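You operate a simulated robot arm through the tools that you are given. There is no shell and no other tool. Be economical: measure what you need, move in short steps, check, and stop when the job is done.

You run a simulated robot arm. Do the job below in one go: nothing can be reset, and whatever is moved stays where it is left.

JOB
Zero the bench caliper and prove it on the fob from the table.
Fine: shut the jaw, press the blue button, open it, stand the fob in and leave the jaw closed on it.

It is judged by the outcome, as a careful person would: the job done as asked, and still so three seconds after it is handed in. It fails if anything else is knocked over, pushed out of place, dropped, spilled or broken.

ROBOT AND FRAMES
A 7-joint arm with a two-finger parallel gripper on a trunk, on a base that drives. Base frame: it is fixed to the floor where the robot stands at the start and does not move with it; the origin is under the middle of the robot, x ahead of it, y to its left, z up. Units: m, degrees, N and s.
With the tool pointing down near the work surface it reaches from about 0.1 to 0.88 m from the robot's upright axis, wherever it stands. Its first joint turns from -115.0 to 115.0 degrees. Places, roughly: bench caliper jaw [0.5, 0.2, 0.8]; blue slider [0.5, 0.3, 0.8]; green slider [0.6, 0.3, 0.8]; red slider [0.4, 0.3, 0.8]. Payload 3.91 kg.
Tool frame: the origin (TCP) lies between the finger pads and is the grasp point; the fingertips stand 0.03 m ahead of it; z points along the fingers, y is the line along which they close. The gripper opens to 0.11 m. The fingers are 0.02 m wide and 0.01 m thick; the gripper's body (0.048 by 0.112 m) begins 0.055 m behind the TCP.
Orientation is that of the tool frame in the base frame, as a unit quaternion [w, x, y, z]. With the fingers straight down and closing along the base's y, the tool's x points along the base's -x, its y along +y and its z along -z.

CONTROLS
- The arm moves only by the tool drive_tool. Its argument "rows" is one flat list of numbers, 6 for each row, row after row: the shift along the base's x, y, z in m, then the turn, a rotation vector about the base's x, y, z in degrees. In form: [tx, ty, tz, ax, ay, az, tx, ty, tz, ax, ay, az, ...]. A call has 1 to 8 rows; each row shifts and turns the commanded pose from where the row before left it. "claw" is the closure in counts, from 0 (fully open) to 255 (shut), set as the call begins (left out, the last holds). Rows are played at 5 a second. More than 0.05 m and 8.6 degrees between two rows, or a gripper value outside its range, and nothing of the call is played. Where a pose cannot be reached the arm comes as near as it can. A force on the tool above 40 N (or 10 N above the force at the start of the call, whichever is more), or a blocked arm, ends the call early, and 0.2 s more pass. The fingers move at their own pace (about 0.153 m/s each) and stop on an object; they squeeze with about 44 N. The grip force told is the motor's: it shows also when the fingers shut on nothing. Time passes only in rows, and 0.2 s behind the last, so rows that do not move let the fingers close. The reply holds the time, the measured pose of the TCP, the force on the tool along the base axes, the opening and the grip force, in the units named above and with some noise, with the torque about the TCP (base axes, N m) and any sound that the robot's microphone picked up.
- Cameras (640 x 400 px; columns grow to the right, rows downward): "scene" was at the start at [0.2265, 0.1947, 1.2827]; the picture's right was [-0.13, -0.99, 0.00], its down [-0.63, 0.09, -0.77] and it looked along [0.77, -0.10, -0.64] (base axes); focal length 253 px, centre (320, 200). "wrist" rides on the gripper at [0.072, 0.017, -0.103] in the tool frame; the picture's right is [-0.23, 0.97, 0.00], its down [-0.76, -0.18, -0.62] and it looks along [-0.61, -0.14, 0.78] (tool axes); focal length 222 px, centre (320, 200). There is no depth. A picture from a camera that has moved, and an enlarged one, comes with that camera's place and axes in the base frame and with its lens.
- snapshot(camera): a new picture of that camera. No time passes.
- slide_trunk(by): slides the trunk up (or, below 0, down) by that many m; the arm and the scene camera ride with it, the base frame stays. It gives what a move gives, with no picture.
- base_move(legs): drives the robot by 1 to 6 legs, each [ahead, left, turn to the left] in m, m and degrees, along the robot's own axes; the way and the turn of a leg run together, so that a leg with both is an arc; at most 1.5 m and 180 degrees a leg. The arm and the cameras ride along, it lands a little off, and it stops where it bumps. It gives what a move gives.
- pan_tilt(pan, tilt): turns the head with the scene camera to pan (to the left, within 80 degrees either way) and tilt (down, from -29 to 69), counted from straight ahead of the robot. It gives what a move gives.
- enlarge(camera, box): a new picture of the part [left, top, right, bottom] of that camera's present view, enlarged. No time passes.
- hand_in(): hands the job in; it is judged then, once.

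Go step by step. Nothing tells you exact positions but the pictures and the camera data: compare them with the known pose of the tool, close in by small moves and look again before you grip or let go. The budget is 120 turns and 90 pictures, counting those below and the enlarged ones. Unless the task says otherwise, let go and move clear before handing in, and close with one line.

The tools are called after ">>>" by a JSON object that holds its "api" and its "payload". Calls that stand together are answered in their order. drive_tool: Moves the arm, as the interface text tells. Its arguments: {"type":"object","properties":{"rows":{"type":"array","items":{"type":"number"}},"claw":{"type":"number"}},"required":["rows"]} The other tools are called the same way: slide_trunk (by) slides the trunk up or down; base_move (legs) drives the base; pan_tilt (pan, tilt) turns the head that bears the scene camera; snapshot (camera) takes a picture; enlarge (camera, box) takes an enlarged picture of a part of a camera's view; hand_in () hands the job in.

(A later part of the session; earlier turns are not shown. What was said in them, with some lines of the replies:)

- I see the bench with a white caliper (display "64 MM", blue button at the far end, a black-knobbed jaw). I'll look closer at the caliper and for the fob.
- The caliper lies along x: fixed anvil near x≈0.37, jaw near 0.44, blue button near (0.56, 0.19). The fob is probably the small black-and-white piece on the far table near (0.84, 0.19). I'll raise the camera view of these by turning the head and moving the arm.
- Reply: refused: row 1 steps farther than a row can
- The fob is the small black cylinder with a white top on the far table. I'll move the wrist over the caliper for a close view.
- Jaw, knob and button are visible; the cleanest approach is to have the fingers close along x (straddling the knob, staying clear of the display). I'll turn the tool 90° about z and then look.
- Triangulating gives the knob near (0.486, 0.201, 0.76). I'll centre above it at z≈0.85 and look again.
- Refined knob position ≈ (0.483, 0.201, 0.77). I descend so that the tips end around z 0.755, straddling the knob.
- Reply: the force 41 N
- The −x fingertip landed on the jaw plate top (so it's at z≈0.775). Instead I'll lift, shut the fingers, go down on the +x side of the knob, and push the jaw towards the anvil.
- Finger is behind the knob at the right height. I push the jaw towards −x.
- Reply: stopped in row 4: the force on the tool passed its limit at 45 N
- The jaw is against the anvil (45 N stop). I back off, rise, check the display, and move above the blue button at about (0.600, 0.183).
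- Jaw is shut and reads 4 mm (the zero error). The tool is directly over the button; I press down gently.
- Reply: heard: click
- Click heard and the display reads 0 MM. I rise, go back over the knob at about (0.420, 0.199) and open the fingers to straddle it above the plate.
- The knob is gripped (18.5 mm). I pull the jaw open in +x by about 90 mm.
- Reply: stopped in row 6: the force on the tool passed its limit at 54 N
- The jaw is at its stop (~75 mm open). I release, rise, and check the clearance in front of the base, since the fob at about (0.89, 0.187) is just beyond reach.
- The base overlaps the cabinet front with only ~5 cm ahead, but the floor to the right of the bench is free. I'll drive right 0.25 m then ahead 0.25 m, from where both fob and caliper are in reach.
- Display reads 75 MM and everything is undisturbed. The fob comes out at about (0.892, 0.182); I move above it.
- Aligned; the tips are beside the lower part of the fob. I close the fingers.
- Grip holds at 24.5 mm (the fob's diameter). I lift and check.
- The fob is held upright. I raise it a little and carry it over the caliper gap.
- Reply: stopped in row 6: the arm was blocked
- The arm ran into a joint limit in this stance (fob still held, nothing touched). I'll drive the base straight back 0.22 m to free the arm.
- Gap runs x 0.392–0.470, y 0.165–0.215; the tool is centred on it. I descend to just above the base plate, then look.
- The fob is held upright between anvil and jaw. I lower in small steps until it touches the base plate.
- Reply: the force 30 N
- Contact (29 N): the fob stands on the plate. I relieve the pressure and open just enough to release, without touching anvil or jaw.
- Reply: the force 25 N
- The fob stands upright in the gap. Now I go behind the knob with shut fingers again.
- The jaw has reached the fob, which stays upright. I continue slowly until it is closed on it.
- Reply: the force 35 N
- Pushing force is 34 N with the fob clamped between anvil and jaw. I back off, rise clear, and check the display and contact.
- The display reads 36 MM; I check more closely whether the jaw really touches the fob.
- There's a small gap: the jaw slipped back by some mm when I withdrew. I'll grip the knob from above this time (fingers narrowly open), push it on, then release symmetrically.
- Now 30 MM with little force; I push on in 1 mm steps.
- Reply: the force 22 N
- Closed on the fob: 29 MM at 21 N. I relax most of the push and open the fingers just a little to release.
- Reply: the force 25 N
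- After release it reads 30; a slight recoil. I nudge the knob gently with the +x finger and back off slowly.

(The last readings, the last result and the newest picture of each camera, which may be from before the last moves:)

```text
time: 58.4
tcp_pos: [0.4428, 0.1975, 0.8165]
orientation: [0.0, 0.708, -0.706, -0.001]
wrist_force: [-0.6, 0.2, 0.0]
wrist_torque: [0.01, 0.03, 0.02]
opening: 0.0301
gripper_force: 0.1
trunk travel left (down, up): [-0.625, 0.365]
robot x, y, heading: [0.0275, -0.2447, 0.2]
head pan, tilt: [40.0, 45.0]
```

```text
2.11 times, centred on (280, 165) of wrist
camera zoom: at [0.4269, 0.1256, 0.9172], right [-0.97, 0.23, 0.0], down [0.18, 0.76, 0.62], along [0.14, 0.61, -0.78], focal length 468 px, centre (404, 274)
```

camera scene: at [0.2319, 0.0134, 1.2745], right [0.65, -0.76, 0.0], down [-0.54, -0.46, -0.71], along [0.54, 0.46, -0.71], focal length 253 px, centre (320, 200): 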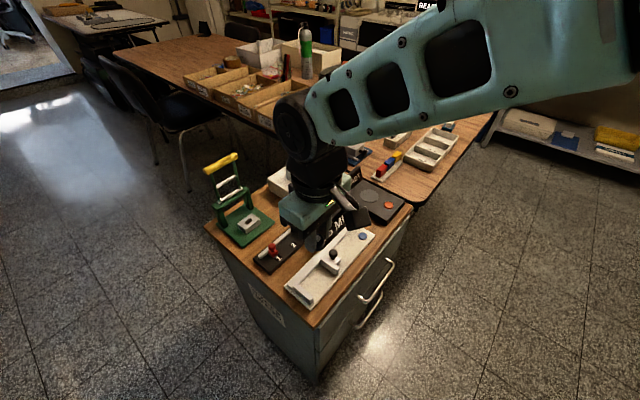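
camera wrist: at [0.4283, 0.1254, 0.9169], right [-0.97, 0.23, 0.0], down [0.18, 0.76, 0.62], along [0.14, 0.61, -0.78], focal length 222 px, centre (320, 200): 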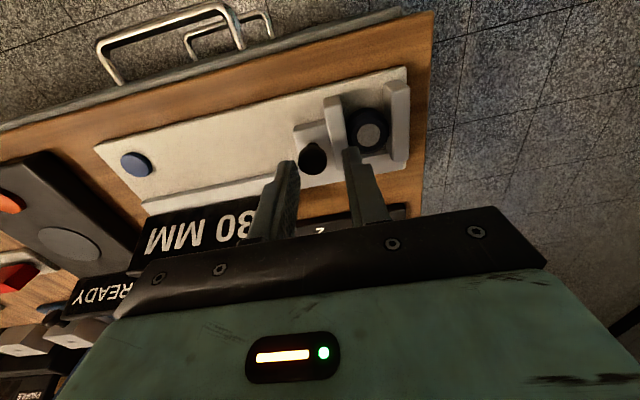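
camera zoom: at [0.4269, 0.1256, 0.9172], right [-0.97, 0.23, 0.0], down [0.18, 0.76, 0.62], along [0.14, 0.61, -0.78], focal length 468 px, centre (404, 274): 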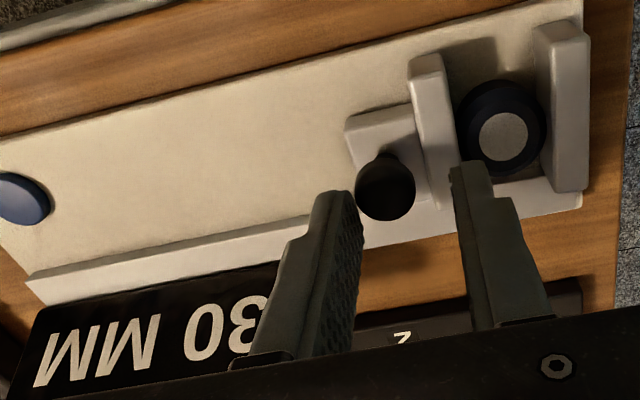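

>>> {"api": "drive_tool", "payload": {"rows": [-0.0007, 0, 0, 0, 0, 0, -0.0007, 0, 0, 0, 0, 0, 0, 0, 0, 0, 0, 0]}}

>>> {"api": "drive_tool", "payload": {"rows": [-0.0007, 0, 0, 0, 0, 0, 0, 0, 0, 0, 0, 0]}}

>>> {"api": "drive_tool", "payload": {"rows": [-0.0007, 0, 0, 0, 0, 0, 0, 0, 0, 0, 0, 0]}}

>>> {"api": "enlarge", "payload": {"camera": "wrist", "box": [130, 70, 430, 260]}}

```text
time: 59.2
tcp_pos: [0.4432, 0.1995, 0.8151]
orientation: [0.0, -0.707, 0.707, 0.0]
wrist_force: [1.2, 0.0, 0.6]
wrist_torque: [0.01, -0.03, -0.03]
opening: 0.031
gripper_force: 1.0
trunk travel left (down, up): [-0.625, 0.365]
robot x, y, heading: [0.0296, -0.2464, 0.5]
head pan, tilt: [40.0, 45.0]
```

```text
time: 59.8
tcp_pos: [0.4412, 0.199, 0.8157]
orientation: [-0.001, 0.707, -0.707, -0.001]
wrist_force: [3.6, 0.6, 0.3]
wrist_torque: [0.02, -0.09, 0.0]
opening: 0.0319
gripper_force: 2.1
trunk travel left (down, up): [-0.625, 0.365]
robot x, y, heading: [0.0292, -0.2479, 0.5]
head pan, tilt: [40.0, 45.0]
```

```text
time: 60.4
tcp_pos: [0.4423, 0.1976, 0.8157]
orientation: [0.0, -0.707, 0.707, 0.001]
wrist_force: [4.9, 0.3, -0.9]
wrist_torque: [0.03, -0.09, 0.01]
opening: 0.0324
gripper_force: 2.3
trunk travel left (down, up): [-0.625, 0.365]
robot x, y, heading: [0.0277, -0.2481, 0.7]
head pan, tilt: [40.0, 45.0]
```

```text
2.11 times, centred on (280, 165) of wrist
camera zoom: at [0.4252, 0.1254, 0.9172], right [-0.97, 0.23, 0.0], down [0.18, 0.76, 0.62], along [0.14, 0.61, -0.78], focal length 468 px, centre (404, 274)
```

zoom: 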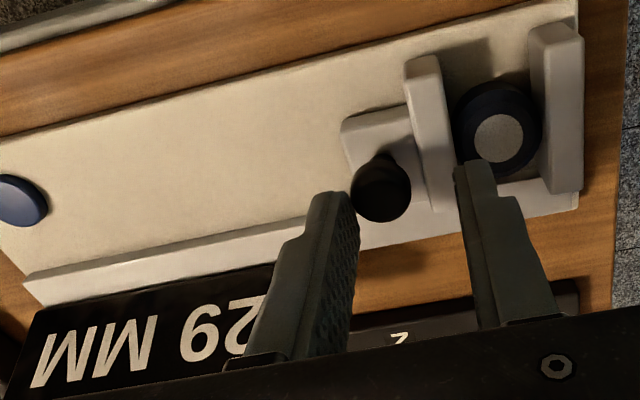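

29 MM under a soft ~5 N push. I push slightly further to be sure of contact, then withdraw slowly.

>>> {"api": "drive_tool", "payload": {"rows": [-0.001, 0, 0, 0, 0, 0, -0.001, 0, 0, 0, 0, 0, 0, 0, 0, 0, 0, 0]}}

>>> {"api": "drive_tool", "payload": {"rows": [0.001, 0, 0, 0, 0, 0, 0.001, 0, 0, 0, 0, 0, 0.001, 0, 0, 0, 0, 0, 0.001, 0, 0, 0, 0, 0, 0.001, 0, 0, 0, 0, 0, 0.001, 0, 0, 0, 0, 0, 0, 0, 0, 0, 0, 0]}}

>>> {"api": "enlarge", "payload": {"camera": "wrist", "box": [130, 70, 430, 260]}}

```text
time: 61.2
tcp_pos: [0.4398, 0.1987, 0.8145]
orientation: [0.001, -0.707, 0.707, 0.001]
wrist_force: [9.2, -1.7, 5.5]
wrist_torque: [-0.09, -0.36, -0.05]
opening: 0.0348
gripper_force: 4.5
trunk travel left (down, up): [-0.625, 0.365]
robot x, y, heading: [0.0306, -0.2485, 0.4]
head pan, tilt: [40.0, 45.0]
```

```text
time: 62.8
tcp_pos: [0.4447, 0.1968, 0.8154]
orientation: [0.0, 0.708, -0.706, -0.001]
wrist_force: [0.5, -0.1, 0.3]
wrist_torque: [-0.01, -0.01, -0.02]
opening: 0.0303
gripper_force: 0.0
trunk travel left (down, up): [-0.625, 0.365]
robot x, y, heading: [0.0292, -0.247, 0.4]
head pan, tilt: [40.0, 45.0]
```

```text
2.11 times, centred on (280, 165) of wrist
camera zoom: at [0.4278, 0.1249, 0.9173], right [-0.97, 0.23, 0.0], down [0.18, 0.76, 0.62], along [0.14, 0.61, -0.78], focal length 468 px, centre (404, 274)
```

zoom: 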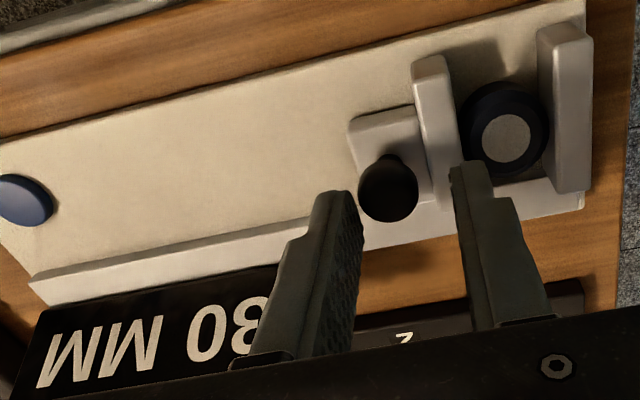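

It settles at 30 MM again, so that looks like the resting contact. I rise clear and inspect the contact closely.

>>> {"api": "drive_tool", "payload": {"rows": [0, 0, 0.02, 0, 0, 0, 0, 0, 0.04, 0, 0, 0, 0, 0, 0.05, 0, 0, 0, 0.04, 0, 0.03, 0, 0, 0, 0.05, 0, 0, 0, 0, 0, 0.05, 0, 0, 0, 0, 0]}}

>>> {"api": "enlarge", "payload": {"camera": "scene", "box": [290, 260, 330, 300]}}

>>> {"api": "enlarge", "payload": {"camera": "wrist", "box": [400, 20, 560, 150]}}

```text
time: 64.2
tcp_pos: [0.5831, 0.1978, 0.954]
orientation: [0.0, 0.708, -0.707, -0.002]
wrist_force: [-1.0, 0.0, 0.3]
wrist_torque: [0.01, -0.06, -0.04]
opening: 0.0305
gripper_force: 0.2
trunk travel left (down, up): [-0.625, 0.365]
robot x, y, heading: [0.0316, -0.248, 0.2]
head pan, tilt: [40.0, 45.0]
```

```text
10.00 times, centred on (310, 280) of scene
camera zoom: at [0.2315, 0.0134, 1.2747], right [0.65, -0.76, 0.0], down [-0.54, -0.46, -0.71], along [0.54, 0.46, -0.71], focal length 2532 px, centre (420, -600)
```

zoom: 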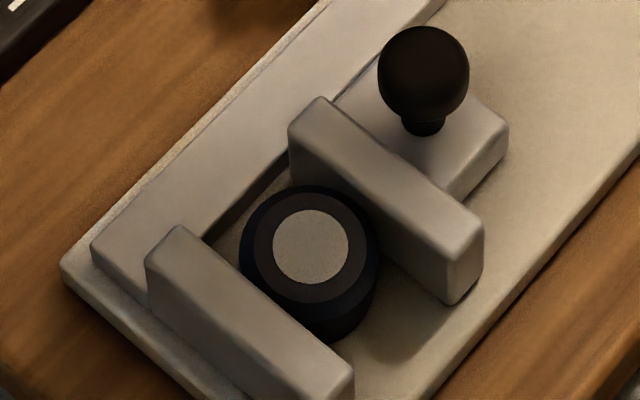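

```text
3.08 times, centred on (480, 85) of wrist
camera zoom: at [0.5678, 0.1253, 1.0566], right [-0.97, 0.23, 0.0], down [0.18, 0.76, 0.62], along [0.14, 0.61, -0.78], focal length 684 px, centre (-172, 554)
```

zoom: 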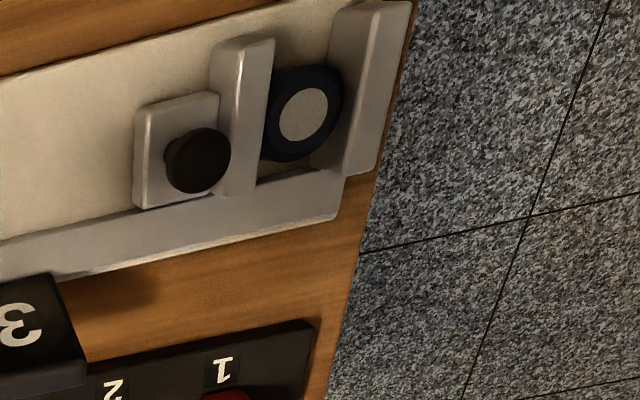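

>>> {"api": "enlarge", "payload": {"camera": "scene", "box": [200, 140, 440, 320]}}

```text
2.22 times, centred on (320, 230) of scene
camera zoom: at [0.2315, 0.0134, 1.2747], right [0.65, -0.76, 0.0], down [-0.54, -0.46, -0.71], along [0.54, 0.46, -0.71], focal length 563 px, centre (320, 133)
```

zoom: 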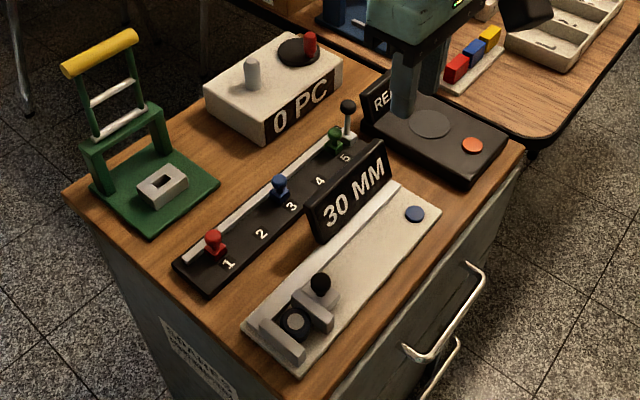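

The caliper now reads 30 MM with the fob upright between anvil and jaw. The arm is clear and nothing else has moved, so I'm handing in.

>>> {"api": "hand_in", "payload": {}}

```text
The job is handed in.
```

The caliper was zeroed with its jaw shut (blue button clicked, display went from 4 to 0 MM). The fob now stands upright in it with the jaw closed on it, reading 30 MM at rest and 29 MM when I pushed. That difference may be display rounding or a gap of up to about 1 mm.
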